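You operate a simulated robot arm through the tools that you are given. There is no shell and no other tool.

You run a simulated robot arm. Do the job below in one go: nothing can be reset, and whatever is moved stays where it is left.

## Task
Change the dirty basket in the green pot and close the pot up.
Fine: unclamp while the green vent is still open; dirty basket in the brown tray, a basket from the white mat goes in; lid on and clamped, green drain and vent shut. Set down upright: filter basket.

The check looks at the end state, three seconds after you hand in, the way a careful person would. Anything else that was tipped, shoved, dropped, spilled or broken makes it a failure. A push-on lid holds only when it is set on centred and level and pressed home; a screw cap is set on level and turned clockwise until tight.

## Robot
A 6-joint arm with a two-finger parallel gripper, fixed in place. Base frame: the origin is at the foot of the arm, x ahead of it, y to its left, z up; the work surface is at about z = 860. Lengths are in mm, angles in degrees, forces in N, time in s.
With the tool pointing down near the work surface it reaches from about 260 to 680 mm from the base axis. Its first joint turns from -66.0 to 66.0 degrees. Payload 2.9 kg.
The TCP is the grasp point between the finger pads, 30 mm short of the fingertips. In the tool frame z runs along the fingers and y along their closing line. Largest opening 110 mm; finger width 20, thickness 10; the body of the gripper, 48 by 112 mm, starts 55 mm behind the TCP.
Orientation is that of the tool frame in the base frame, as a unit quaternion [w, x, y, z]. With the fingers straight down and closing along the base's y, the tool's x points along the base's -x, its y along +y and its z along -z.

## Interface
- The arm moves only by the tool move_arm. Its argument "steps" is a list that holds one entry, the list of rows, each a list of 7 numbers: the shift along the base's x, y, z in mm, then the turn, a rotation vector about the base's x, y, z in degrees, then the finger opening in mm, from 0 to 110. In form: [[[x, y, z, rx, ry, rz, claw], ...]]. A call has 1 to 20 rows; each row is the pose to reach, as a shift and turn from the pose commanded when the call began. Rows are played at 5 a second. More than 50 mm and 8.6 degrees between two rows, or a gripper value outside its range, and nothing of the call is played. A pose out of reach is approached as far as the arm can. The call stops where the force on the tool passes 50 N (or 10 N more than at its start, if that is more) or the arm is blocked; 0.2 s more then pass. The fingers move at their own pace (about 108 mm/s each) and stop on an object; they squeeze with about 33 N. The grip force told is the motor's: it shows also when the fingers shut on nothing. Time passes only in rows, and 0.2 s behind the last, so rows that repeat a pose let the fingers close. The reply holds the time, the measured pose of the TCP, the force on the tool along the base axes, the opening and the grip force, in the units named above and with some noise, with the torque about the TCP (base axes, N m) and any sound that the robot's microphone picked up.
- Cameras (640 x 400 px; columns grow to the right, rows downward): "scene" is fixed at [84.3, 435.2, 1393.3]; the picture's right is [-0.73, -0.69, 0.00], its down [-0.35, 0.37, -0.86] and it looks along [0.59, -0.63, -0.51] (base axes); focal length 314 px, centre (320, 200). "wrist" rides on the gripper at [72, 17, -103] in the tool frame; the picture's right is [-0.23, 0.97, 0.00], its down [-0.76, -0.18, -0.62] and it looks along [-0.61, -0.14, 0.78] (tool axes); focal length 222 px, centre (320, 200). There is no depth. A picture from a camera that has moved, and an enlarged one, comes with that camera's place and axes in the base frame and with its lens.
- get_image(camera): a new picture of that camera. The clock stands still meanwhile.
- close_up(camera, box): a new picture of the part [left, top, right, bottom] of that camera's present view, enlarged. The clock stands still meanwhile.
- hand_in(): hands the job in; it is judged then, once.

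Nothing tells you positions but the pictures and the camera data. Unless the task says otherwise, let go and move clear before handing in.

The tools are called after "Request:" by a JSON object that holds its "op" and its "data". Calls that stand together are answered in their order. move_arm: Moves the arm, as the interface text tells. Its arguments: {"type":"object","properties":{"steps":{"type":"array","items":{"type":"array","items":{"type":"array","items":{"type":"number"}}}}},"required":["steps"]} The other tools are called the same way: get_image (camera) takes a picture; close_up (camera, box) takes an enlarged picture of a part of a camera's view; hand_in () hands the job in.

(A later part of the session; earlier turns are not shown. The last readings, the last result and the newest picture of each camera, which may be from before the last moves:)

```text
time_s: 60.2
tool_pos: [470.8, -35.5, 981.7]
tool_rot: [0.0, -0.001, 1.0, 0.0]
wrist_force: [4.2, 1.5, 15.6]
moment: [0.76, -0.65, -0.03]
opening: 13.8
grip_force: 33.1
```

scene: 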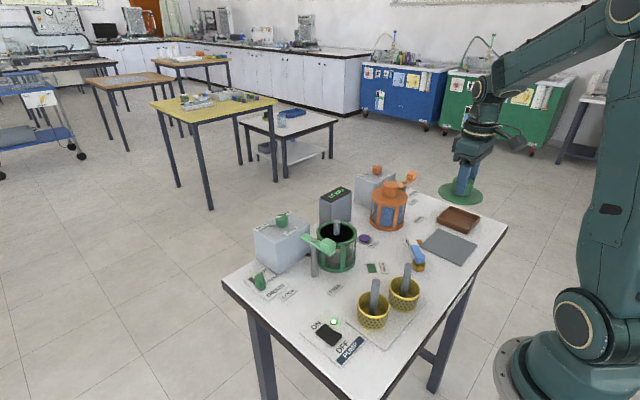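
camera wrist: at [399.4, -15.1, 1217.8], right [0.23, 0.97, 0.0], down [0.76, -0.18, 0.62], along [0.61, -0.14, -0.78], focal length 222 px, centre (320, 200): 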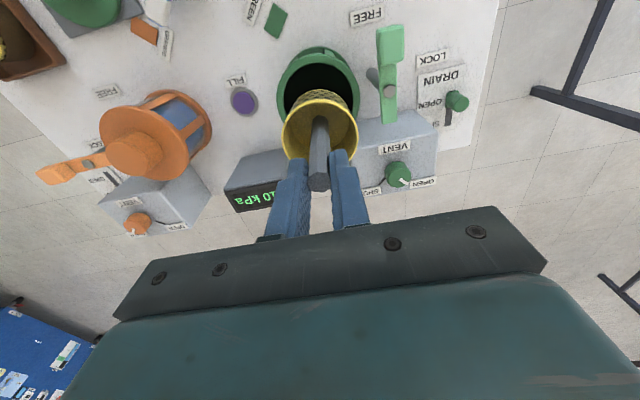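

Request:
{"op": "move_arm", "data": {"steps": [[[0, 0, 1, 0, 0, 0, 8], [0, 0, 2, 0, 0, 0, 8]]]}}

Request:
{"op": "close_up", "data": {"camera": "wrist", "box": [240, 60, 400, 210]}}

```text
time_s: 60.8
tool_pos: [470.5, -35.8, 980.5]
tool_rot: [-0.004, 0.001, 1.0, 0.0]
wrist_force: [0.5, -0.5, -0.1]
moment: [-0.04, 0.02, -0.02]
opening: 14.4
grip_force: 32.6
```

```text
2.67 times, centred on (320, 135) of wrist
camera zoom: at [399.2, -17.0, 1084.6], right [0.23, 0.97, 0.0], down [0.77, -0.18, 0.62], along [0.6, -0.14, -0.79], focal length 592 px, centre (320, 373)
```

zoom: 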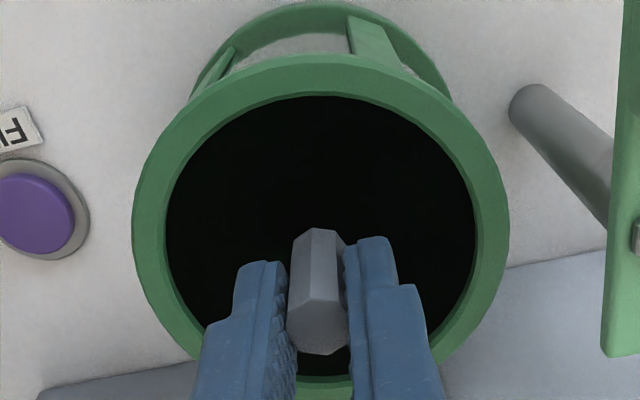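

Force is zero. Opening and rising clear.

Request:
{"op": "move_arm", "data": {"steps": [[[0, 0, -0.5, 0, 0, 0, 16], [0, 0, -0.5, 0, 0, 0, 24], [0, 0, -0.5, 0, 0, 0, 34], [0, 0, -0.5, 0, 0, 0, 38], [0, 0, -0.5, 0, 0, 0, 38], [0, 0, 15, 0, 0, 0, 38], [0, 0, 35, 0, 0, 0, 38], [0, 0, 60, 0, 0, 0, 38], [0, 0, 85, 0, 0, 0, 38], [0, 0, 105, 0, 0, 0, 38]]]}}

Request:
{"op": "close_up", "data": {"camera": "scene", "box": [300, 200, 380, 280]}}

Request:
{"op": "close_up", "data": {"camera": "wrist", "box": [240, 60, 400, 210]}}

```text
time_s: 63.0
tool_pos: [472.6, -34.2, 1089.1]
tool_rot: [0.0, 0.0, 1.0, -0.001]
wrist_force: [0.1, 0.0, -0.5]
moment: [0.02, 0.02, 0.01]
opening: 38.0
grip_force: 0.1
```

```text
5.00 times, centred on (340, 240) of scene
camera zoom: at [84.3, 435.2, 1393.3], right [-0.73, -0.69, 0.0], down [-0.35, 0.37, -0.86], along [0.59, -0.63, -0.51], focal length 1569 px, centre (220, 0)
```

zoom: 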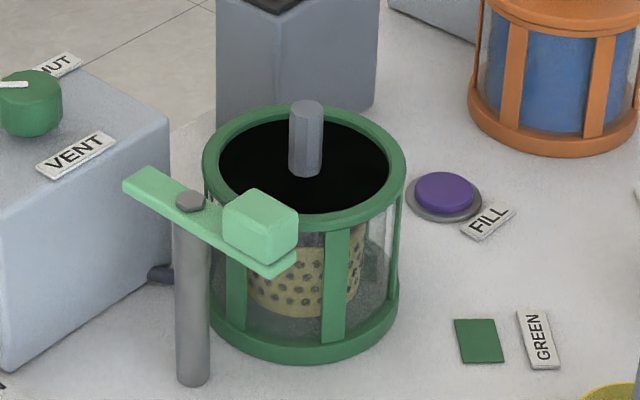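

```text
2.67 times, centred on (320, 135) of wrist
camera zoom: at [400.7, -15.6, 1190.4], right [0.23, 0.97, 0.0], down [0.76, -0.18, 0.62], along [0.61, -0.14, -0.78], focal length 592 px, centre (320, 373)
```

zoom: 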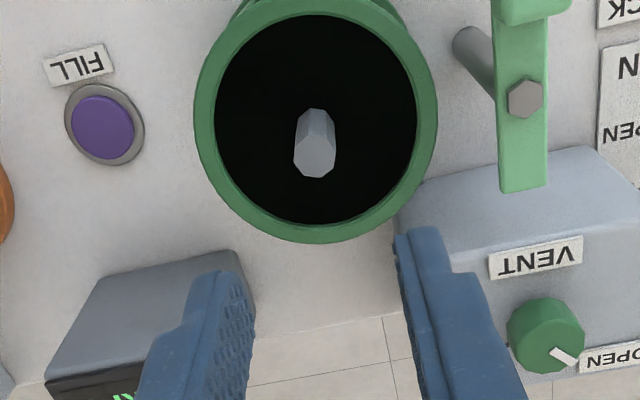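

The clean basket sits exactly where the old one was. Next, the lid: back to the grey mat.

Request:
{"op": "move_arm", "data": {"steps": [[[-10, -12, 5, 0, 0, 0, 70], [-25, -32, 5, 0, 0, 0, 70], [-40, -52, 5, 0, 0, 0, 70], [-56, -73, 5, 0, 0, 0, 70], [-72, -94, 5, 0, 0, 0, 70], [-88, -115, 5, 0, 0, 0, 70], [-104, -136, 0, 0, 0, 0, 70], [-120, -157, -10, 0, 0, 0, 70], [-136, -178, -20, 0, 0, 0, 70], [-152, -199, -30, 0, 0, 0, 70], [-170, -222, -40, 0, 0, 0, 70], [-187, -244, -50, 0, 0, 0, 70], [-187, -244, -80, 0, 0, 0, 70], [-187, -244, -80, 0, 0, 0, 70]]]}}

Request:
{"op": "get_image", "data": {"camera": "wrist"}}

Request:
{"op": "close_up", "data": {"camera": "wrist", "box": [240, 60, 400, 210]}}

```text
time_s: 66.0
tool_pos: [282.0, -279.5, 1008.8]
tool_rot: [0.001, 0.0, 1.0, -0.001]
wrist_force: [-0.2, -0.2, 0.1]
moment: [0.03, -0.01, 0.04]
opening: 69.7
grip_force: 0.1
```

```text
taken
camera wrist: at [210.2, -262.4, 1111.4], right [0.23, 0.97, 0.0], down [0.76, -0.18, 0.62], along [0.61, -0.14, -0.78], focal length 222 px, centre (320, 200)
```

wrist: 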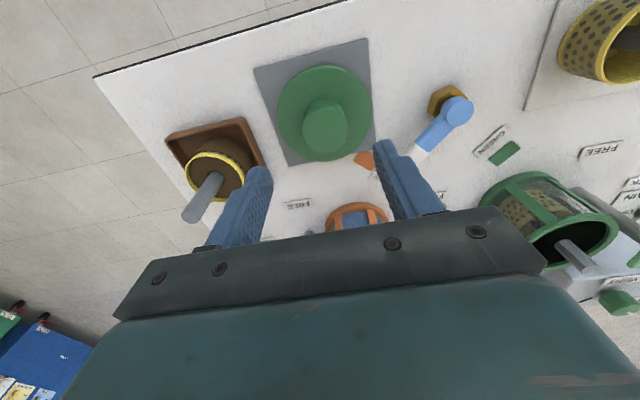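

```text
2.67 times, centred on (320, 135) of wrist
camera zoom: at [210.2, -262.4, 1111.4], right [0.23, 0.97, 0.0], down [0.76, -0.18, 0.62], along [0.61, -0.14, -0.78], focal length 592 px, centre (320, 373)
```

zoom: 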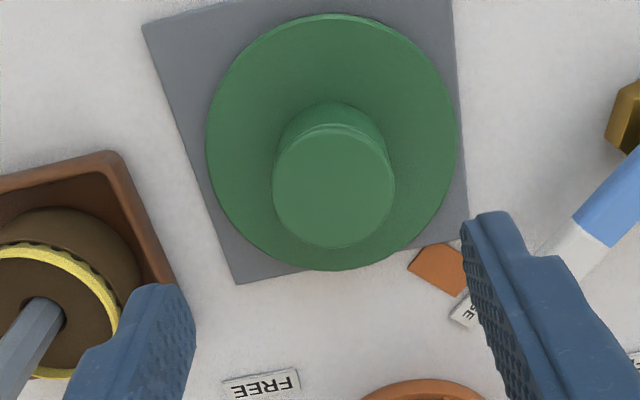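

The lid knob is at about (290.5, -276.7). I'll centre on it more exactly this time and check from closer.

Request:
{"op": "move_arm", "data": {"steps": [[[4, 1.3, -15, 0, 0, 0, 70], [8.5, 2.7, -30, 0, 0, 0, 70], [8.5, 2.7, -48, 0, 0, 0, 70], [8.5, 2.7, -48, 0, 0, 0, 70]]]}}

Request:
{"op": "close_up", "data": {"camera": "wrist", "box": [230, 60, 410, 210]}}

```text
time_s: 67.0
tool_pos: [290.8, -276.2, 961.3]
tool_rot: [0.0, 0.0, 1.0, 0.0]
wrist_force: [0.5, -0.1, -0.1]
moment: [-0.01, 0.0, -0.01]
opening: 70.1
grip_force: 0.0
```

```text
2.67 times, centred on (320, 135) of wrist
camera zoom: at [219.6, -257.7, 1063.9], right [0.23, 0.97, 0.0], down [0.76, -0.18, 0.62], along [0.61, -0.14, -0.78], focal length 592 px, centre (320, 373)
```

zoom: 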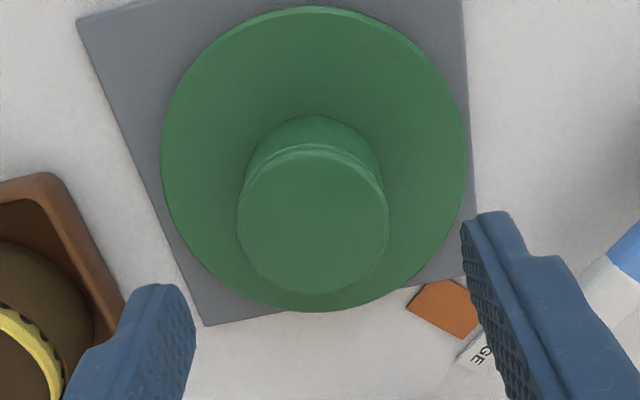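

Forward alignment is right; I'll correct 1.8 mm sideways, lower around the knob and grip.

Request:
{"op": "move_arm", "data": {"steps": [[[-0.3, -1.7, -15, 0, 0, 0, 70], [-0.3, -1.7, -30, 0, 0, 0, 70], [-0.3, -1.7, -43, 0, 0, 0, 70], [-0.3, -1.7, -52, 0, 0, 0, 70], [-0.3, -1.7, -52, 0, 0, 0, 55], [-0.3, -1.7, -52, 0, 0, 0, 42], [-0.3, -1.7, -52, 0, 0, 0, 35], [-0.3, -1.7, -52, 0, 0, 0, 35]]]}}

Request:
{"op": "close_up", "data": {"camera": "wrist", "box": [230, 60, 410, 210]}}

Request:
{"op": "close_up", "data": {"camera": "scene", "box": [410, 190, 490, 260]}}

```text
time_s: 68.8
tool_pos: [292.9, -276.1, 907.7]
tool_rot: [0.0, 0.0, 1.0, 0.0]
wrist_force: [0.9, 0.4, 0.2]
moment: [-0.03, -0.01, 0.01]
opening: 44.4
grip_force: 33.2
```

```text
2.67 times, centred on (320, 135) of wrist
camera zoom: at [221.1, -258.6, 1010.9], right [0.23, 0.97, 0.0], down [0.76, -0.18, 0.62], along [0.61, -0.14, -0.78], focal length 592 px, centre (320, 373)
```

zoom: 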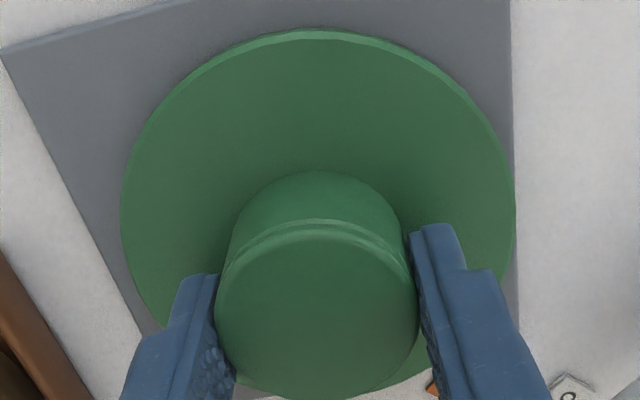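

```text
5.71 times, centred on (450, 225) of scene
camera zoom: at [84.3, 435.2, 1393.3], right [-0.73, -0.69, 0.0], down [-0.35, 0.37, -0.86], along [0.59, -0.63, -0.51], focal length 1793 px, centre (-423, 57)
```

zoom: 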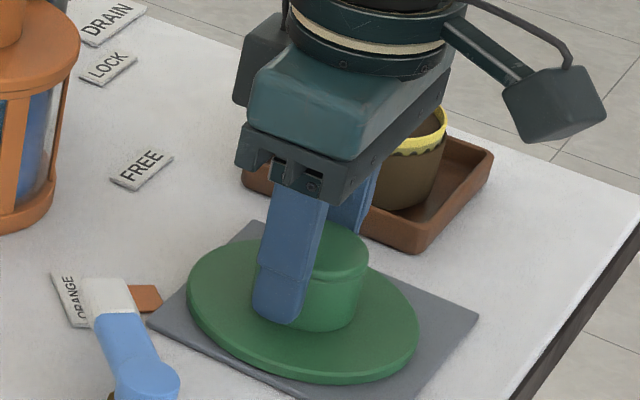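

The lid is held level and centred. I'll lift it and carry it back over the green pot (centre about (471, -34)).

Request:
{"op": "move_arm", "data": {"steps": [[[0, 0, 8, 0, 0, 0, 35], [0, 0, 20, 0, 0, 0, 35], [0, 0, 45, 0, 0, 0, 35], [0, 0, 75, 0, 0, 0, 35], [0, 0, 105, 0, 0, 0, 35], [0, 0, 135, 0, 0, 0, 35], [10, 14, 160, 0, 0, 0, 35], [25, 34, 170, 0, 0, 0, 35], [41, 55, 170, 0, 0, 0, 35], [57, 77, 170, 0, 0, 0, 35], [73, 98, 170, 0, 0, 0, 35], [89, 120, 170, 0, 0, 0, 35], [105, 141, 170, 0, 0, 0, 35], [121, 162, 170, 0, 0, 0, 35], [137, 184, 170, 0, 0, 0, 35], [153, 205, 170, 0, 0, 0, 35], [169, 226, 170, 0, 0, 0, 35], [180, 241, 170, 0, 0, 0, 35], [180, 241, 170, 0, 0, 0, 35]]]}}

Request:
{"op": "close_up", "data": {"camera": "wrist", "box": [220, 30, 420, 210]}}

Request:
{"op": "close_up", "data": {"camera": "scene", "box": [290, 150, 390, 280]}}

```text
time_s: 72.8
tool_pos: [472.4, -36.8, 1078.6]
tool_rot: [0.0, 0.0, 1.0, 0.0]
wrist_force: [0.4, -0.4, -0.4]
moment: [-0.02, 0.0, -0.01]
opening: 44.4
grip_force: 33.0
```

```text
2.22 times, centred on (320, 120) of wrist
camera zoom: at [402.2, -18.1, 1181.5], right [0.23, 0.97, 0.0], down [0.76, -0.18, 0.62], along [0.61, -0.14, -0.78], focal length 494 px, centre (320, 378)
```

zoom: 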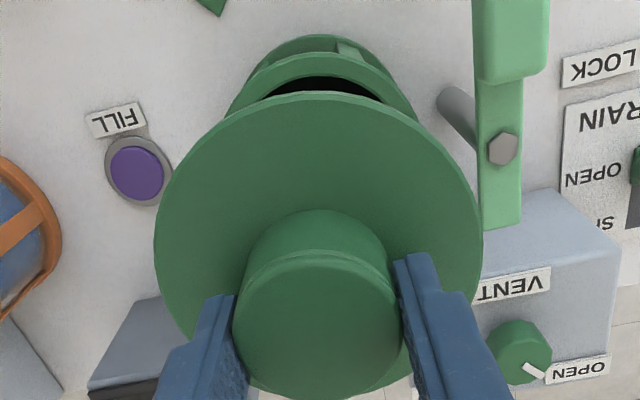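

```text
3.08 times, centred on (340, 215) of scene
camera zoom: at [84.3, 435.2, 1393.3], right [-0.73, -0.69, 0.0], down [-0.35, 0.37, -0.86], along [0.59, -0.63, -0.51], focal length 965 px, centre (258, 154)
```

zoom: 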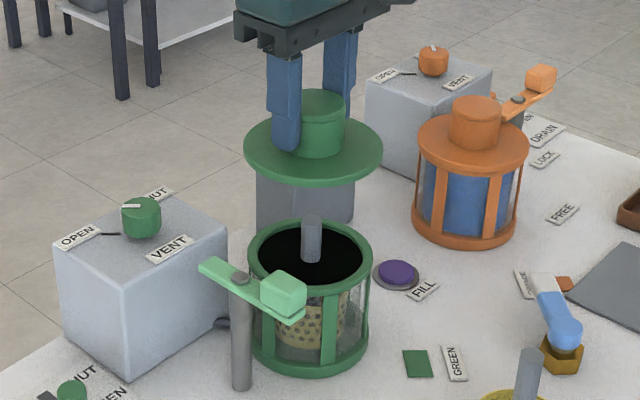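

Scene view shows the lid and pot centres aligned within a millimetre sideways. I'll lower to just above the rim and check again.

Request:
{"op": "move_arm", "data": {"steps": [[[0, 0.7, -20, 0, 0, 0, 35], [0, 0.7, -40, 0, 0, 0, 35], [0, 0.7, -58, 0, 0, 0, 35], [0, 0.7, -70, 0, 0, 0, 35], [0, 0.7, -70, 0, 0, 0, 35]]]}}

Request:
{"op": "close_up", "data": {"camera": "wrist", "box": [220, 30, 420, 210]}}

Request:
{"op": "close_up", "data": {"camera": "scene", "box": [300, 190, 380, 270]}}

```text
time_s: 74.0
tool_pos: [471.5, -36.8, 1007.4]
tool_rot: [0.0, 0.0, 1.0, 0.0]
wrist_force: [-1.2, 0.5, 0.1]
moment: [0.03, -0.02, 0.02]
opening: 44.3
grip_force: 33.4
```

```text
2.22 times, centred on (320, 120) of wrist
camera zoom: at [400.5, -18.0, 1110.9], right [0.23, 0.97, 0.0], down [0.76, -0.18, 0.62], along [0.61, -0.14, -0.78], focal length 494 px, centre (320, 378)
```

zoom: 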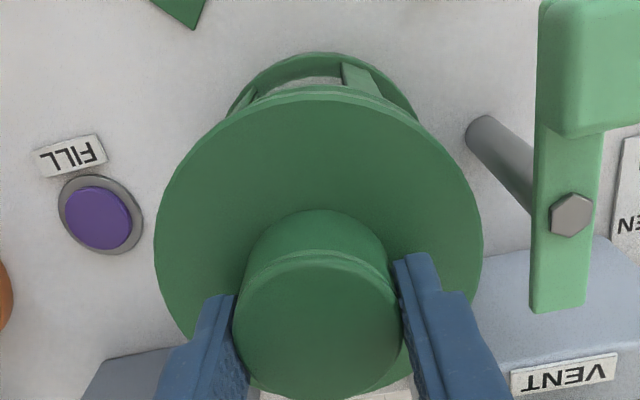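

```text
5.00 times, centred on (340, 230) of scene
camera zoom: at [84.3, 435.2, 1393.3], right [-0.73, -0.69, 0.0], down [-0.35, 0.37, -0.86], along [0.59, -0.63, -0.51], focal length 1569 px, centre (220, 50)
```

zoom: 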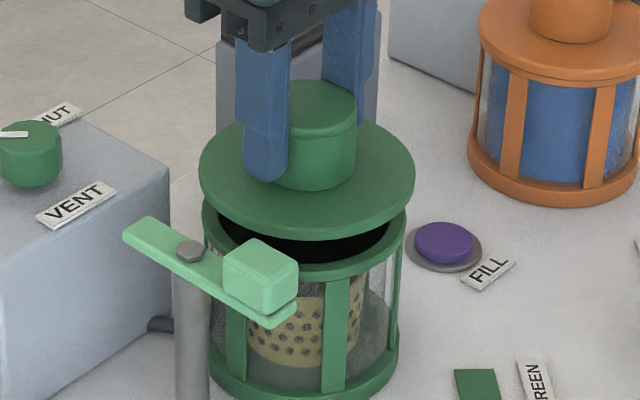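

About 17 mm above the rim and aligned. I'll nudge 1 mm and lower close to contact.

Request:
{"op": "move_arm", "data": {"steps": [[[0.3, 0.8, -4, 0, 0, 0, 35], [0.3, 0.8, -8, 0, 0, 0, 35], [0.3, 0.8, -12, 0, 0, 0, 35], [0.3, 0.8, -12, 0, 0, 0, 35]]]}}

Request:
{"op": "close_up", "data": {"camera": "wrist", "box": [220, 30, 420, 210]}}

Request:
{"op": "close_up", "data": {"camera": "scene", "box": [300, 190, 380, 270]}}

```text
time_s: 75.0
tool_pos: [473.1, -34.9, 995.1]
tool_rot: [0.0, 0.0, 1.0, 0.0]
wrist_force: [-0.4, -0.5, -1.2]
moment: [-0.04, 0.02, 0.03]
opening: 44.4
grip_force: 33.1
```

```text
2.22 times, centred on (320, 120) of wrist
camera zoom: at [401.6, -16.8, 1098.2], right [0.23, 0.97, 0.0], down [0.76, -0.18, 0.62], along [0.61, -0.14, -0.78], focal length 494 px, centre (320, 378)
```

zoom: 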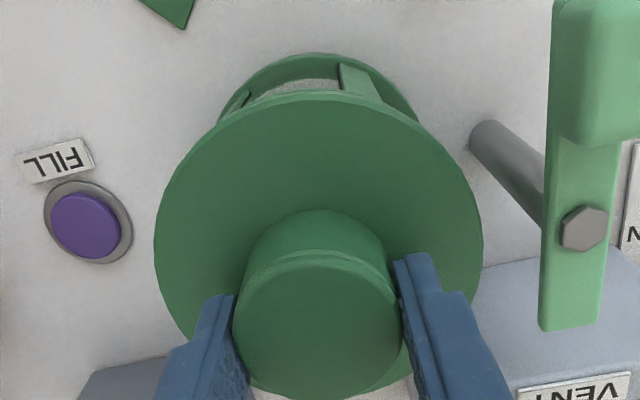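

```text
5.00 times, centred on (340, 230) of scene
camera zoom: at [84.3, 435.2, 1393.3], right [-0.73, -0.69, 0.0], down [-0.35, 0.37, -0.86], along [0.59, -0.63, -0.51], focal length 1569 px, centre (220, 50)
```

zoom: 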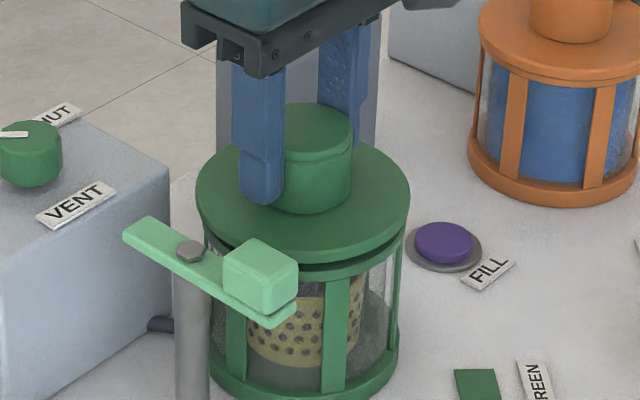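

The lid is a few millimetres above the rim and within about 1 mm of centre. I'll set it down now.

Request:
{"op": "move_arm", "data": {"steps": [[[-0.5, -0.4, -2, 0, 0, 0, 35], [-0.5, -0.4, -4, 0, 0, 0, 35], [-0.5, -0.4, -6, 0, 0, 0, 35]]]}}

Request:
{"op": "close_up", "data": {"camera": "scene", "box": [300, 190, 380, 270]}}

```text
time_s: 75.8
tool_pos: [473.5, -34.1, 989.0]
tool_rot: [0.0, 0.0, 1.0, 0.0]
wrist_force: [0.5, -0.1, -0.5]
moment: [-0.01, 0.02, -0.01]
opening: 44.4
grip_force: 33.4
```

```text
5.00 times, centred on (340, 230) of scene
camera zoom: at [84.3, 435.2, 1393.3], right [-0.73, -0.69, 0.0], down [-0.35, 0.37, -0.86], along [0.59, -0.63, -0.51], focal length 1569 px, centre (220, 50)
```

zoom: 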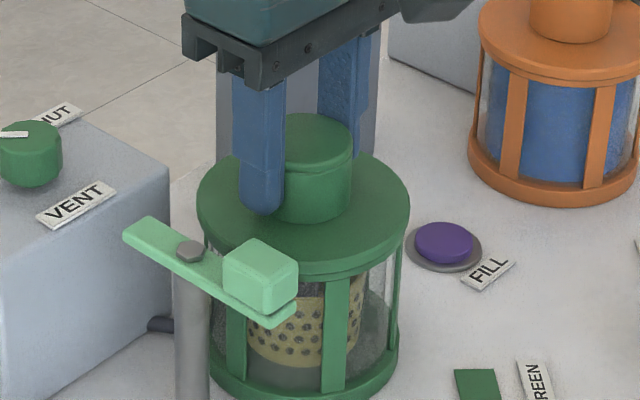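

Almost touching. Pressing down gently in small steps.

Request:
{"op": "move_arm", "data": {"steps": [[[0, 0, -1.5, 0, 0, 0, 35], [0, 0, -3, 0, 0, 0, 35], [0, 0, -4.5, 0, 0, 0, 35]]]}}

Request:
{"op": "close_up", "data": {"camera": "scene", "box": [300, 190, 380, 270]}}

Request:
{"op": "close_up", "data": {"camera": "wrist", "box": [220, 30, 420, 210]}}

```text
time_s: 76.6
tool_pos: [473.9, -35.6, 988.6]
tool_rot: [0.003, 0.0, 1.0, 0.0]
wrist_force: [-6.3, 6.4, 29.7]
moment: [0.06, 0.14, -0.01]
opening: 45.0
grip_force: 33.1
```

```text
5.00 times, centred on (340, 230) of scene
camera zoom: at [83.6, 435.4, 1393.3], right [-0.73, -0.69, 0.0], down [-0.35, 0.37, -0.86], along [0.59, -0.63, -0.51], focal length 1569 px, centre (220, 50)
```

zoom: 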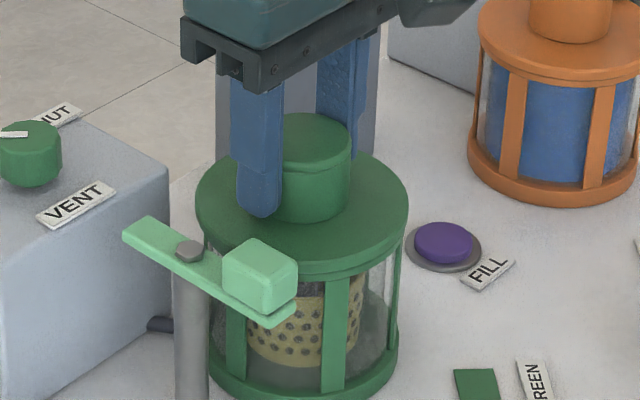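

```text
2.22 times, centred on (320, 120) of wrist
camera zoom: at [401.7, -17.1, 1090.3], right [0.23, 0.97, 0.0], down [0.76, -0.18, 0.63], along [0.61, -0.14, -0.78], focal length 494 px, centre (320, 378)
```

zoom: 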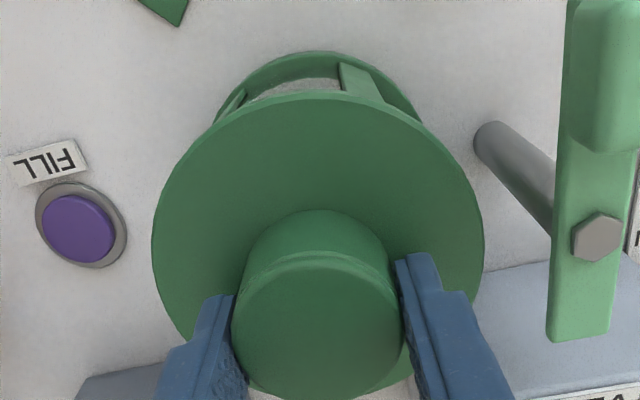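

Seated evenly with 30 N and almost no tilting moment. I'll press a little harder to make sure it is home.

Request:
{"op": "move_arm", "data": {"steps": [[[0, 0, -1, 0, 0, 0, 35], [0, 0, -2, 0, 0, 0, 35], [0, 0, -2, 0, 0, 0, 35]]]}}

```text
time_s: 77.4
tool_pos: [475.1, -34.1, 984.2]
tool_rot: [0.002, -0.001, 1.0, 0.0]
wrist_force: [3.8, 7.4, 25.0]
moment: [0.15, -0.53, 0.13]
opening: 44.5
grip_force: 33.2
```

The tool dropped about 3–4 mm and the force fell; either the lid seated deeper or the fingers slid on the knob. Checking.

Request:
{"op": "close_up", "data": {"camera": "scene", "box": [300, 190, 380, 270]}}

Request:
{"op": "close_up", "data": {"camera": "wrist", "box": [220, 30, 420, 210]}}

```text
5.00 times, centred on (340, 230) of scene
camera zoom: at [84.0, 435.4, 1393.2], right [-0.73, -0.69, 0.0], down [-0.35, 0.37, -0.86], along [0.59, -0.63, -0.51], focal length 1569 px, centre (220, 50)
```

zoom: 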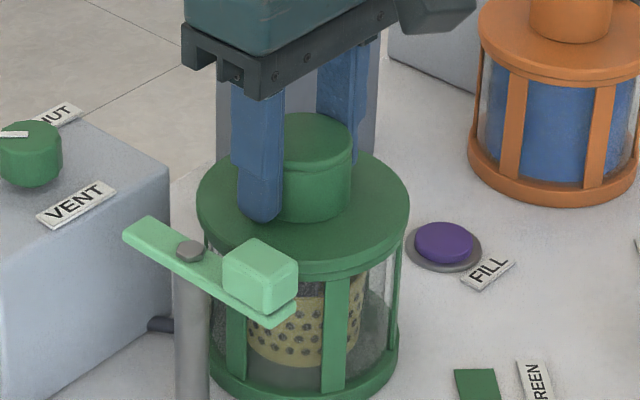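

```text
2.22 times, centred on (320, 120) of wrist
camera zoom: at [401.8, -17.3, 1086.8], right [0.23, 0.97, 0.0], down [0.76, -0.18, 0.63], along [0.61, -0.14, -0.78], focal length 494 px, centre (320, 378)
```

zoom: 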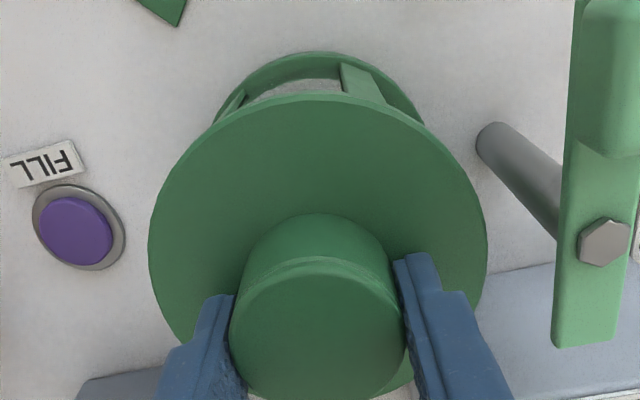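

The lid did not move; the fingers slid a little down the knob. It sits at its original height. I'll relieve, release and compare with the first picture.

Request:
{"op": "move_arm", "data": {"steps": [[[0, 0, 2, 0, 0, 0, 35], [0, 0, 4, 0, 0, 0, 35]]]}}

```text
time_s: 78.0
tool_pos: [469.9, -36.7, 986.3]
tool_rot: [-0.004, 0.001, 1.0, 0.0]
wrist_force: [-0.4, -0.2, -0.8]
moment: [-0.02, -0.04, 0.01]
opening: 44.4
grip_force: 32.5
```

Request:
{"op": "close_up", "data": {"camera": "scene", "box": [290, 205, 370, 285]}}

Request:
{"op": "close_up", "data": {"camera": "wrist", "box": [220, 30, 420, 210]}}

```text
5.00 times, centred on (330, 245) of scene
camera zoom: at [84.3, 435.2, 1393.3], right [-0.73, -0.69, 0.0], down [-0.35, 0.37, -0.86], along [0.59, -0.63, -0.51], focal length 1569 px, centre (270, -25)
```

zoom: 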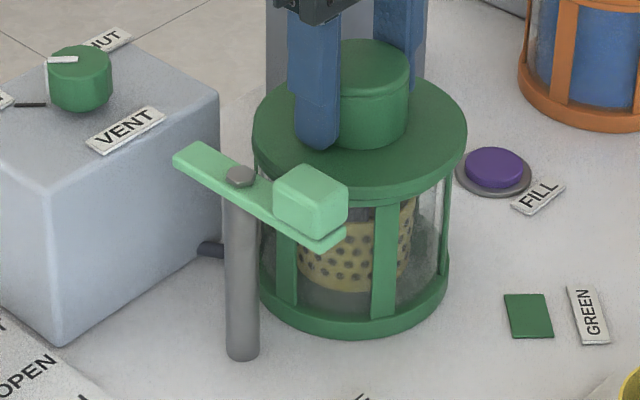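

```text
2.22 times, centred on (320, 120) of wrist
camera zoom: at [400.0, -18.1, 1088.1], right [0.23, 0.97, 0.0], down [0.77, -0.18, 0.62], along [0.6, -0.14, -0.79], focal length 494 px, centre (320, 378)
```

zoom: 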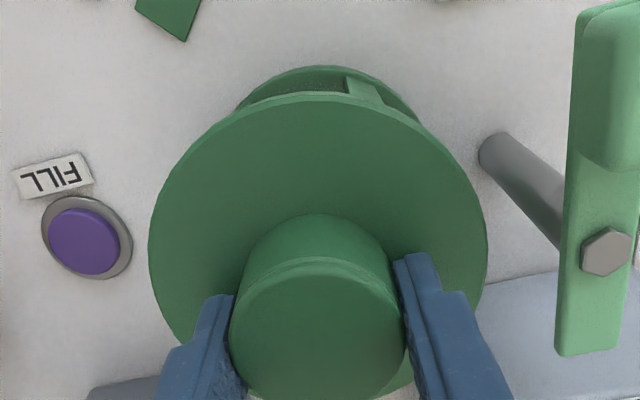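

The hand is still springing back and the lid shows a ~2–3 mm offset toward the arm. I'll wait a moment and re-read.

Request:
{"op": "move_arm", "data": {"steps": [[[0, 0, 0, 0, 0, 0, 35], [0, 0, 0, 0, 0, 0, 35], [0, 0, 0, 0, 0, 0, 35]]]}}

Request:
{"op": "close_up", "data": {"camera": "scene", "box": [290, 205, 370, 285]}}

Request:
{"op": "close_up", "data": {"camera": "wrist", "box": [220, 30, 420, 210]}}

```text
time_s: 78.8
tool_pos: [472.1, -34.7, 986.9]
tool_rot: [0.0, 0.0, 1.0, 0.0]
wrist_force: [-0.1, -0.3, -0.7]
moment: [-0.03, 0.03, 0.01]
opening: 44.4
grip_force: 33.3
```

```text
5.00 times, centred on (330, 245) of scene
camera zoom: at [84.3, 435.2, 1393.3], right [-0.73, -0.69, 0.0], down [-0.35, 0.37, -0.86], along [0.59, -0.63, -0.51], focal length 1569 px, centre (270, -25)
```

zoom: 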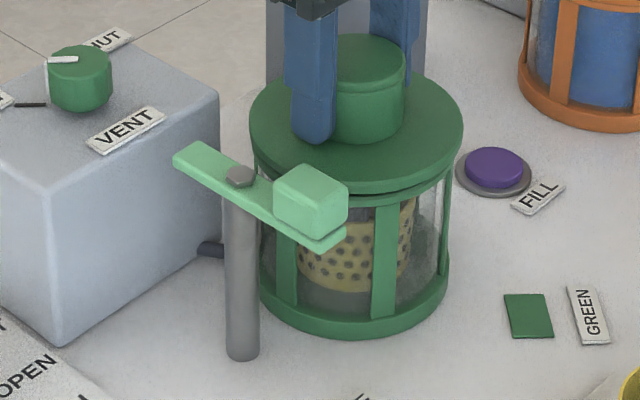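

```text
2.22 times, centred on (320, 120) of wrist
camera zoom: at [401.0, -17.7, 1089.8], right [0.23, 0.97, 0.0], down [0.76, -0.18, 0.62], along [0.61, -0.14, -0.78], focal length 494 px, centre (320, 378)
```

zoom: 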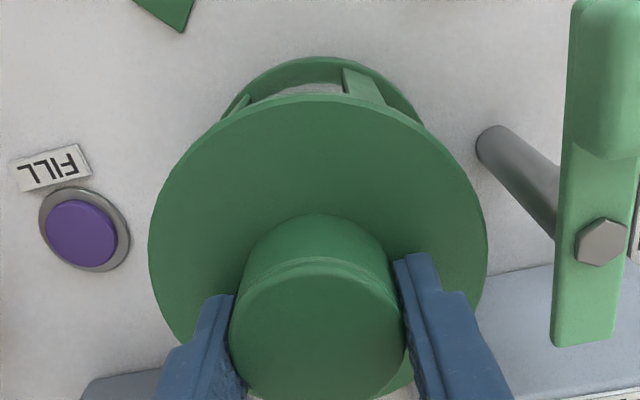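

Settled: the lid hovers 2–3 mm over the rim, laterally right at its original place. I'll lower it back with pauses to settle.

Request:
{"op": "move_arm", "data": {"steps": [[[0, 0, -1, 0, 0, 0, 35], [0, 0, -2, 0, 0, 0, 35], [0, 0, -3, 0, 0, 0, 35], [0, 0, -3, 0, 0, 0, 35], [0, 0, -3, 0, 0, 0, 35]]]}}

Request:
{"op": "close_up", "data": {"camera": "scene", "box": [290, 205, 370, 285]}}

```text
time_s: 80.0
tool_pos: [472.6, -35.9, 985.3]
tool_rot: [-0.001, 0.0, 1.0, 0.0]
wrist_force: [-0.2, -0.1, -0.7]
moment: [0.01, 0.0, 0.02]
opening: 44.3
grip_force: 33.0
```

```text
5.00 times, centred on (330, 245) of scene
camera zoom: at [84.3, 435.2, 1393.3], right [-0.73, -0.69, 0.0], down [-0.35, 0.37, -0.86], along [0.59, -0.63, -0.51], focal length 1569 px, centre (270, -25)
```

zoom: 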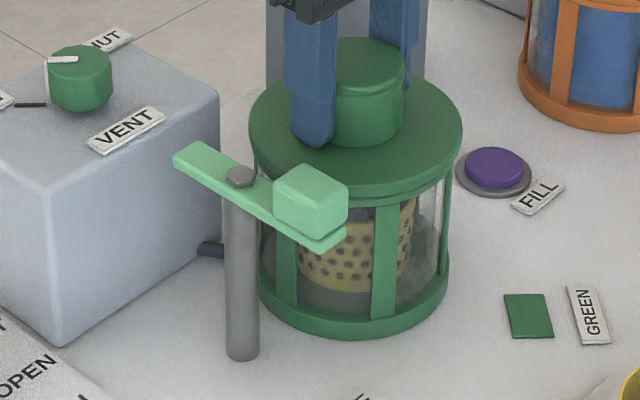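

Gap almost gone. One more millimetre or so, then release.

Request:
{"op": "move_arm", "data": {"steps": [[[0, 0, -0.7, 0, 0, 0, 35], [0, 0, -1.4, 0, 0, 0, 35], [0, 0, -1.4, 0, 0, 0, 35], [0, 0, -1.4, 0, 0, 0, 35]]]}}

Request:
{"op": "close_up", "data": {"camera": "wrist", "box": [220, 30, 420, 210]}}

Request:
{"op": "close_up", "data": {"camera": "scene", "box": [290, 205, 370, 285]}}

```text
time_s: 81.0
tool_pos: [473.1, -37.3, 984.9]
tool_rot: [0.002, 0.0, 1.0, 0.0]
wrist_force: [1.3, -0.3, 20.0]
moment: [0.02, 0.83, 0.03]
opening: 44.3
grip_force: 33.0
```

```text
2.22 times, centred on (320, 120) of wrist
camera zoom: at [401.2, -17.9, 1086.8], right [0.23, 0.97, 0.0], down [0.76, -0.18, 0.63], along [0.61, -0.14, -0.78], focal length 494 px, centre (320, 378)
```

zoom: 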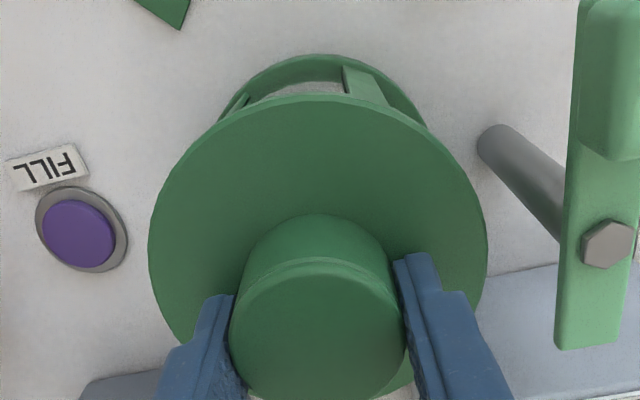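

```text
5.00 times, centred on (330, 245) of scene
camera zoom: at [84.0, 435.2, 1393.3], right [-0.73, -0.69, 0.0], down [-0.35, 0.37, -0.86], along [0.59, -0.63, -0.51], focal length 1569 px, centre (270, -25)
```

zoom: 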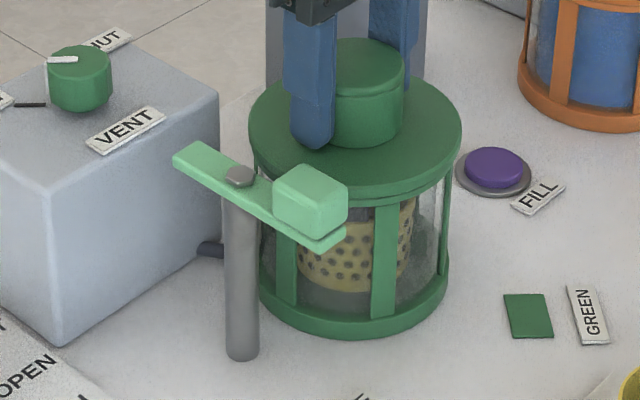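

Contact is confirmed (20 N) with the lid centred as in the first picture. Easing slightly and opening.

Request:
{"op": "move_arm", "data": {"steps": [[[0, 0, 0.7, 0, 0, 0, 35], [0, 0, 0.7, 0, 0, 0, 35], [0, 0, 0.7, 0, 0, 0, 48], [0, 0, 0.7, 0, 0, 0, 60], [0, 0, 0.7, 0, 0, 0, 66], [0, 0, 0.7, 0, 0, 0, 66], [0, 0, 15, 0, 0, 0, 66], [0, 0, 30, 0, 0, 0, 66], [0, 0, 50, 0, 0, 0, 66], [0, 0, 70, 0, 0, 0, 66], [0, 0, 70, 0, 0, 0, 66]]]}}

Request:
{"op": "close_up", "data": {"camera": "wrist", "box": [220, 30, 420, 210]}}

Request:
{"op": "close_up", "data": {"camera": "scene", "box": [290, 205, 370, 285]}}

```text
time_s: 83.4
tool_pos: [473.4, -36.5, 1052.4]
tool_rot: [0.0, 0.0, 1.0, 0.0]
wrist_force: [0.2, -0.5, 0.5]
moment: [-0.02, -0.01, 0.01]
opening: 66.0
grip_force: 0.0
```

```text
2.22 times, centred on (320, 120) of wrist
camera zoom: at [401.0, -18.0, 1155.3], right [0.23, 0.97, 0.0], down [0.76, -0.18, 0.62], along [0.61, -0.14, -0.78], focal length 494 px, centre (320, 378)
```

zoom: 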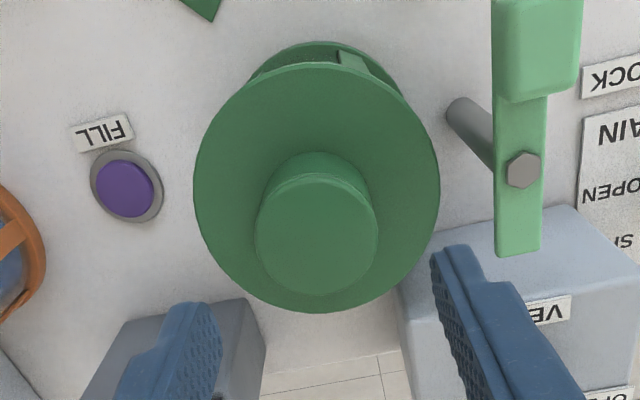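

```text
5.00 times, centred on (330, 245) of scene
camera zoom: at [84.3, 435.2, 1393.3], right [-0.73, -0.69, 0.0], down [-0.35, 0.37, -0.86], along [0.59, -0.63, -0.51], focal length 1569 px, centre (270, -25)
```

zoom: 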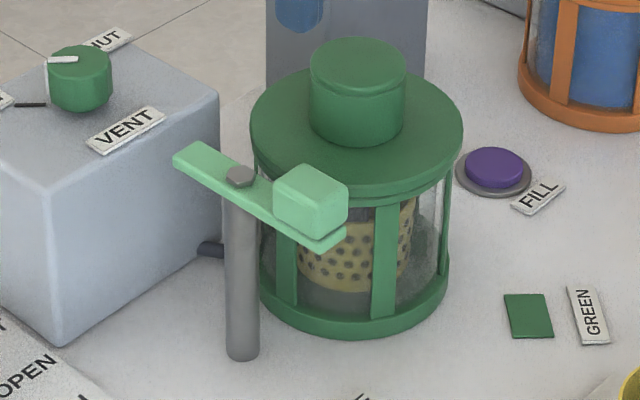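

Released. I'll zoom in on the lid edge to see whether it is fully home compared to the orange pot.

Request:
{"op": "close_up", "data": {"camera": "scene", "box": [315, 215, 370, 255]}}

Request:
{"op": "close_up", "data": {"camera": "scene", "box": [362, 175, 417, 235]}}

```text
10.00 times, centred on (342, 235) of scene
camera zoom: at [84.3, 435.2, 1393.3], right [-0.73, -0.69, 0.0], down [-0.35, 0.37, -0.86], along [0.59, -0.63, -0.51], focal length 3137 px, centre (95, -150)
```

zoom: 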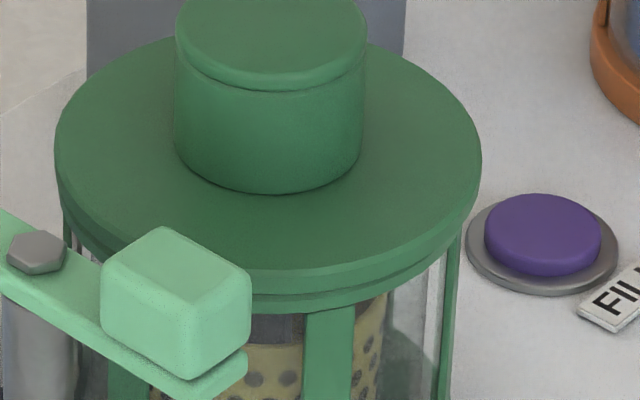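

```text
6.67 times, centred on (390, 205) of scene
camera zoom: at [84.3, 435.2, 1393.3], right [-0.73, -0.69, 0.0], down [-0.35, 0.37, -0.86], along [0.59, -0.63, -0.51], focal length 2092 px, centre (-143, 167)
```

zoom: 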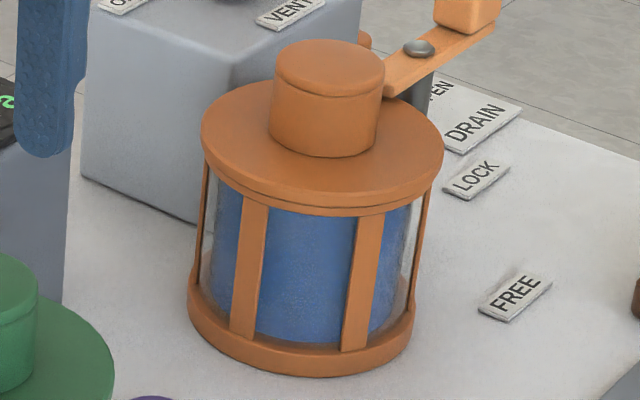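

The lid looks flush, but it is about 1.5–2 mm toward -y of the pot centre. I'll re-grip with the hand centred on the pot, which nudges it straight, and press it home.

Request:
{"op": "move_arm", "data": {"steps": [[[-0.5, 1.6, -20, 0, 0, 0, 66], [-0.5, 1.6, -40, 0, 0, 0, 66], [-0.5, 1.6, -58, 0, 0, 0, 66], [-0.5, 1.6, -68, 0, 0, 0, 66], [-0.5, 1.6, -68, 0, 0, 0, 60], [-0.5, 1.6, -68, 0, 0, 0, 54], [-0.5, 1.6, -68, 0, 0, 0, 50], [-0.5, 1.6, -68, 0, 0, 0, 46], [-0.5, 1.6, -68, 0, 0, 0, 40], [-0.5, 1.6, -68, 0, 0, 0, 35], [-0.5, 1.6, -68, 0, 0, 0, 35]]]}}

Request:
{"op": "close_up", "data": {"camera": "scene", "box": [290, 205, 370, 285]}}

Request:
{"op": "close_up", "data": {"camera": "wrist", "box": [220, 30, 420, 210]}}

```text
time_s: 85.8
tool_pos: [472.5, -35.3, 986.4]
tool_rot: [-0.001, -0.001, 1.0, -0.001]
wrist_force: [-0.3, -0.3, 0.0]
moment: [-0.03, -0.02, 0.0]
opening: 44.5
grip_force: 32.9
```

```text
5.00 times, centred on (330, 245) of scene
camera zoom: at [84.3, 435.2, 1393.3], right [-0.73, -0.69, 0.0], down [-0.35, 0.37, -0.86], along [0.59, -0.63, -0.51], focal length 1569 px, centre (270, -25)
```

zoom: 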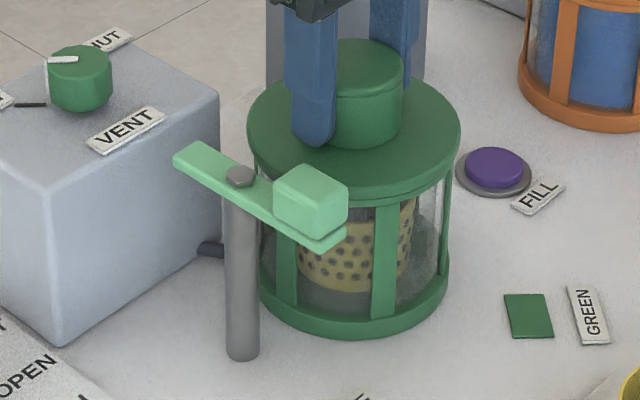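

```text
2.22 times, centred on (320, 120) of wrist
camera zoom: at [400.3, -16.9, 1089.4], right [0.23, 0.97, 0.0], down [0.76, -0.18, 0.62], along [0.61, -0.14, -0.78], focal length 494 px, centre (320, 378)
```

zoom: 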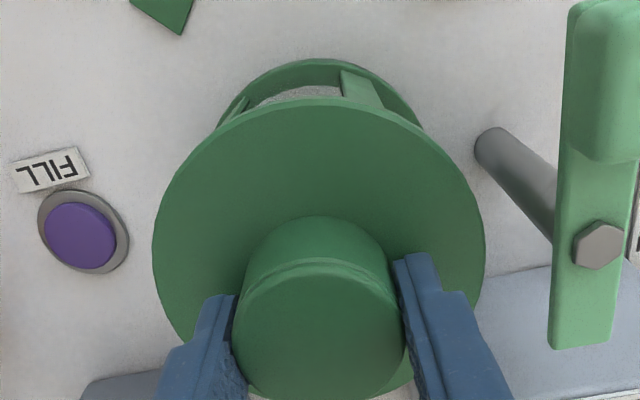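

The lid is now within half a pixel or so of its original place (247–461 vs 247–462). I'll press it home.

Request:
{"op": "move_arm", "data": {"steps": [[[0, 0, -1.5, 0, 0, 0, 35], [0, 0, -3, 0, 0, 0, 35], [0, 0, -4.5, 0, 0, 0, 35], [0, 0, -5.5, 0, 0, 0, 35], [0, 0, -5.5, 0, 0, 0, 35]]]}}

Request:
{"op": "close_up", "data": {"camera": "scene", "box": [290, 205, 370, 285]}}

```text
time_s: 87.0
tool_pos: [474.1, -36.2, 983.6]
tool_rot: [0.003, 0.001, 1.0, -0.001]
wrist_force: [-2.1, -6.7, 37.3]
moment: [-0.03, 0.62, 0.2]
opening: 44.6
grip_force: 33.2
```

```text
5.00 times, centred on (330, 245) of scene
camera zoom: at [83.7, 435.0, 1393.4], right [-0.73, -0.69, 0.0], down [-0.35, 0.37, -0.86], along [0.59, -0.63, -0.51], focal length 1569 px, centre (270, -25)
```

zoom: 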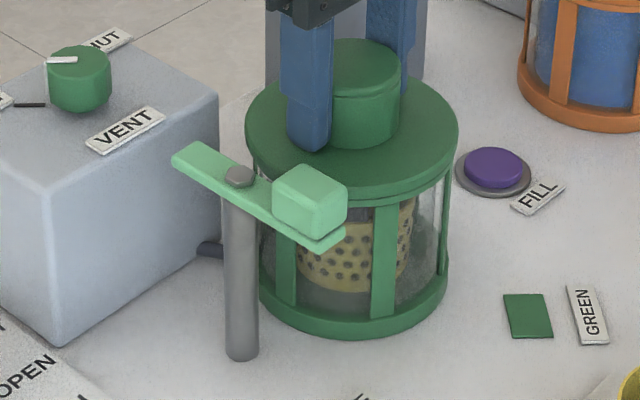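

37 N held without movement, so it is home. Relieving most of the load and opening slowly.

Request:
{"op": "move_arm", "data": {"steps": [[[0, 0, 1.2, 0, 0, 0, 35], [0, 0, 2.4, 0, 0, 0, 35], [0, 0, 3.6, 0, 0, 0, 35], [0, 0, 4.4, 0, 0, 0, 35], [0, 0, 4.4, 0, 0, 0, 35], [0, 0, 4.4, 0, 0, 0, 35]]]}}

Request:
{"op": "close_up", "data": {"camera": "scene", "box": [290, 205, 370, 285]}}

```text
time_s: 88.4
tool_pos: [471.2, -34.1, 982.8]
tool_rot: [-0.003, 0.0, 1.0, 0.001]
wrist_force: [0.3, 0.2, 0.1]
moment: [-0.01, 0.02, -0.02]
opening: 44.3
grip_force: 32.9
```

```text
5.00 times, centred on (330, 245) of scene
camera zoom: at [84.3, 435.2, 1393.3], right [-0.73, -0.69, 0.0], down [-0.35, 0.37, -0.86], along [0.59, -0.63, -0.51], focal length 1569 px, centre (270, -25)
```

zoom: 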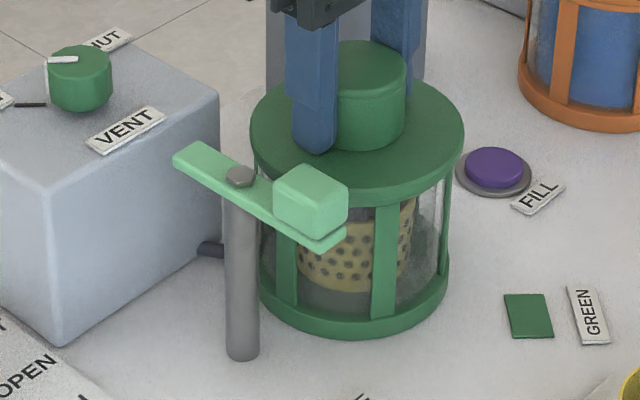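

Request:
{"op": "move_arm", "data": {"steps": [[[0, 0, 0, 0, 0, 0, 35], [0, 0, 0, 0, 0, 0, 35], [0, 0, 0, 0, 0, 0, 35]]]}}

Request:
{"op": "close_up", "data": {"camera": "scene", "box": [290, 205, 370, 285]}}

Request:
{"op": "close_up", "data": {"camera": "wrist", "box": [220, 30, 420, 210]}}

```text
time_s: 89.2
tool_pos: [472.2, -33.6, 984.0]
tool_rot: [0.001, 0.0, 1.0, 0.0]
wrist_force: [-0.1, 0.0, 0.0]
moment: [-0.01, 0.02, -0.04]
opening: 44.4
grip_force: 33.4
```

```text
5.00 times, centred on (330, 245) of scene
camera zoom: at [84.3, 435.2, 1393.3], right [-0.73, -0.69, 0.0], down [-0.35, 0.37, -0.86], along [0.59, -0.63, -0.51], focal length 1569 px, centre (270, -25)
```

zoom: 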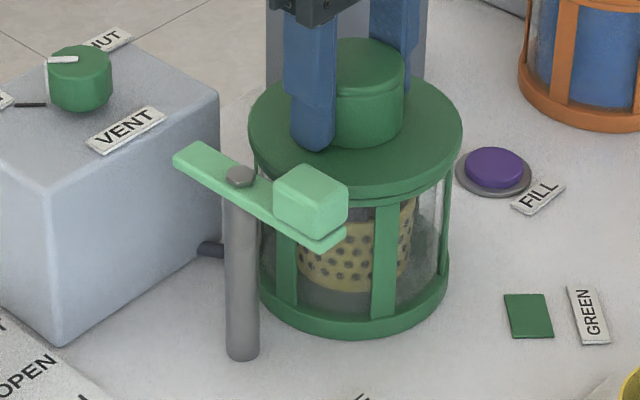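

```text
2.22 times, centred on (320, 120) of wrist
camera zoom: at [399.8, -16.0, 1087.5], right [0.23, 0.97, 0.0], down [0.76, -0.18, 0.62], along [0.61, -0.14, -0.78], focal length 494 px, centre (320, 378)
```

zoom: 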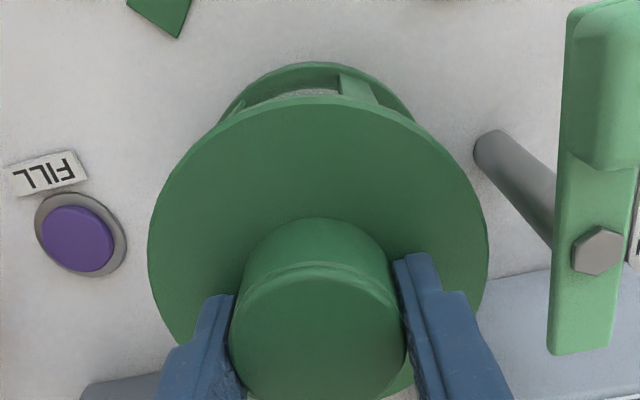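

Settled and centred (248–462). Lowering half a millimetre and opening.

Request:
{"op": "move_arm", "data": {"steps": [[[0, 0, -0.8, 0, 0, 0, 35], [0, 0, -0.8, 0, 0, 0, 35], [0, 0, -0.8, 0, 0, 0, 44], [0, 0, -0.8, 0, 0, 0, 48], [0, 0, -0.8, 0, 0, 0, 54], [0, 0, -0.8, 0, 0, 0, 60], [0, 0, -0.8, 0, 0, 0, 64], [0, 0, -0.8, 0, 0, 0, 64], [0, 0, 15, 0, 0, 0, 64], [0, 0, 35, 0, 0, 0, 64], [0, 0, 55, 0, 0, 0, 64], [0, 0, 75, 0, 0, 0, 64], [0, 0, 75, 0, 0, 0, 64]]]}}

Request:
{"op": "close_up", "data": {"camera": "scene", "box": [290, 205, 370, 285]}}

Request:
{"op": "close_up", "data": {"camera": "wrist", "box": [220, 30, 420, 210]}}

```text
time_s: 92.0
tool_pos: [469.9, -33.8, 1060.1]
tool_rot: [0.001, 0.001, 1.0, 0.0]
wrist_force: [0.4, -0.8, 0.1]
moment: [0.04, -0.01, 0.02]
opening: 63.9
grip_force: 0.0
```

```text
5.00 times, centred on (330, 245) of scene
camera zoom: at [84.3, 435.2, 1393.3], right [-0.73, -0.69, 0.0], down [-0.35, 0.37, -0.86], along [0.59, -0.63, -0.51], focal length 1569 px, centre (270, -25)
```

zoom: 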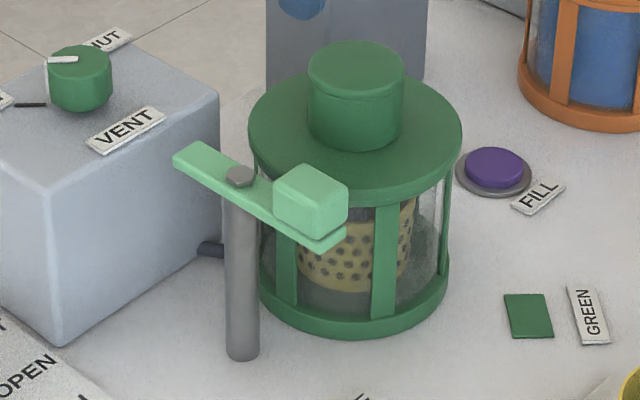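

```text
2.22 times, centred on (320, 120) of wrist
camera zoom: at [398.6, -16.1, 1163.1], right [0.23, 0.97, 0.0], down [0.76, -0.18, 0.62], along [0.61, -0.14, -0.78], focal length 494 px, centre (320, 378)
```

zoom: 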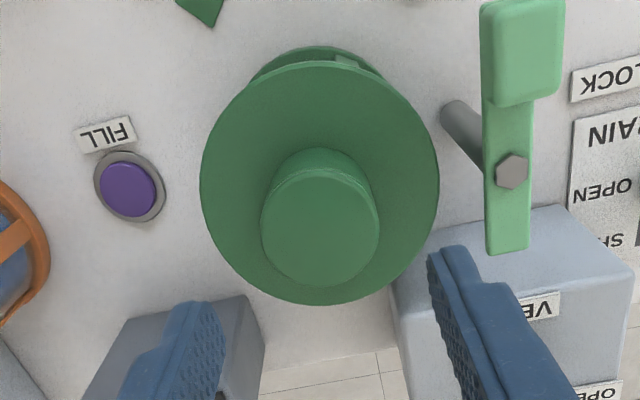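

The lid has dropped the last 2 mm and now matches the first picture exactly. Next the clamp: I'll move above its block at about (431, 42).

Request:
{"op": "move_arm", "data": {"steps": [[[-8, 15, 0, 0, 0, 0, 50], [-16, 30, 0, 0, 0, 0, 40], [-24, 45, 0, 0, 0, 0, 34], [-32, 60, 0, 0, 0, 0, 34], [-39.5, 75, 0, 0, 0, 0, 34], [-39.5, 75, -15, 0, 0, 0, 34], [-39.5, 75, -15, 0, 0, 0, 34]]]}}

Request:
{"op": "close_up", "data": {"camera": "wrist", "box": [230, 60, 410, 210]}}

```text
time_s: 93.6
tool_pos: [433.0, 39.8, 1044.1]
tool_rot: [-0.001, 0.0, 1.0, 0.0]
wrist_force: [0.1, 0.2, 0.0]
moment: [0.01, 0.03, -0.04]
opening: 33.8
grip_force: 0.0
```

```text
2.67 times, centred on (320, 135) of wrist
camera zoom: at [361.7, 58.3, 1146.6], right [0.23, 0.97, 0.0], down [0.76, -0.18, 0.62], along [0.61, -0.14, -0.78], focal length 592 px, centre (320, 373)
```

zoom: 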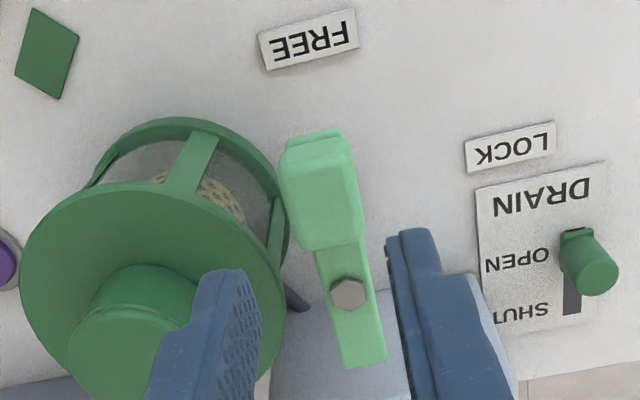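

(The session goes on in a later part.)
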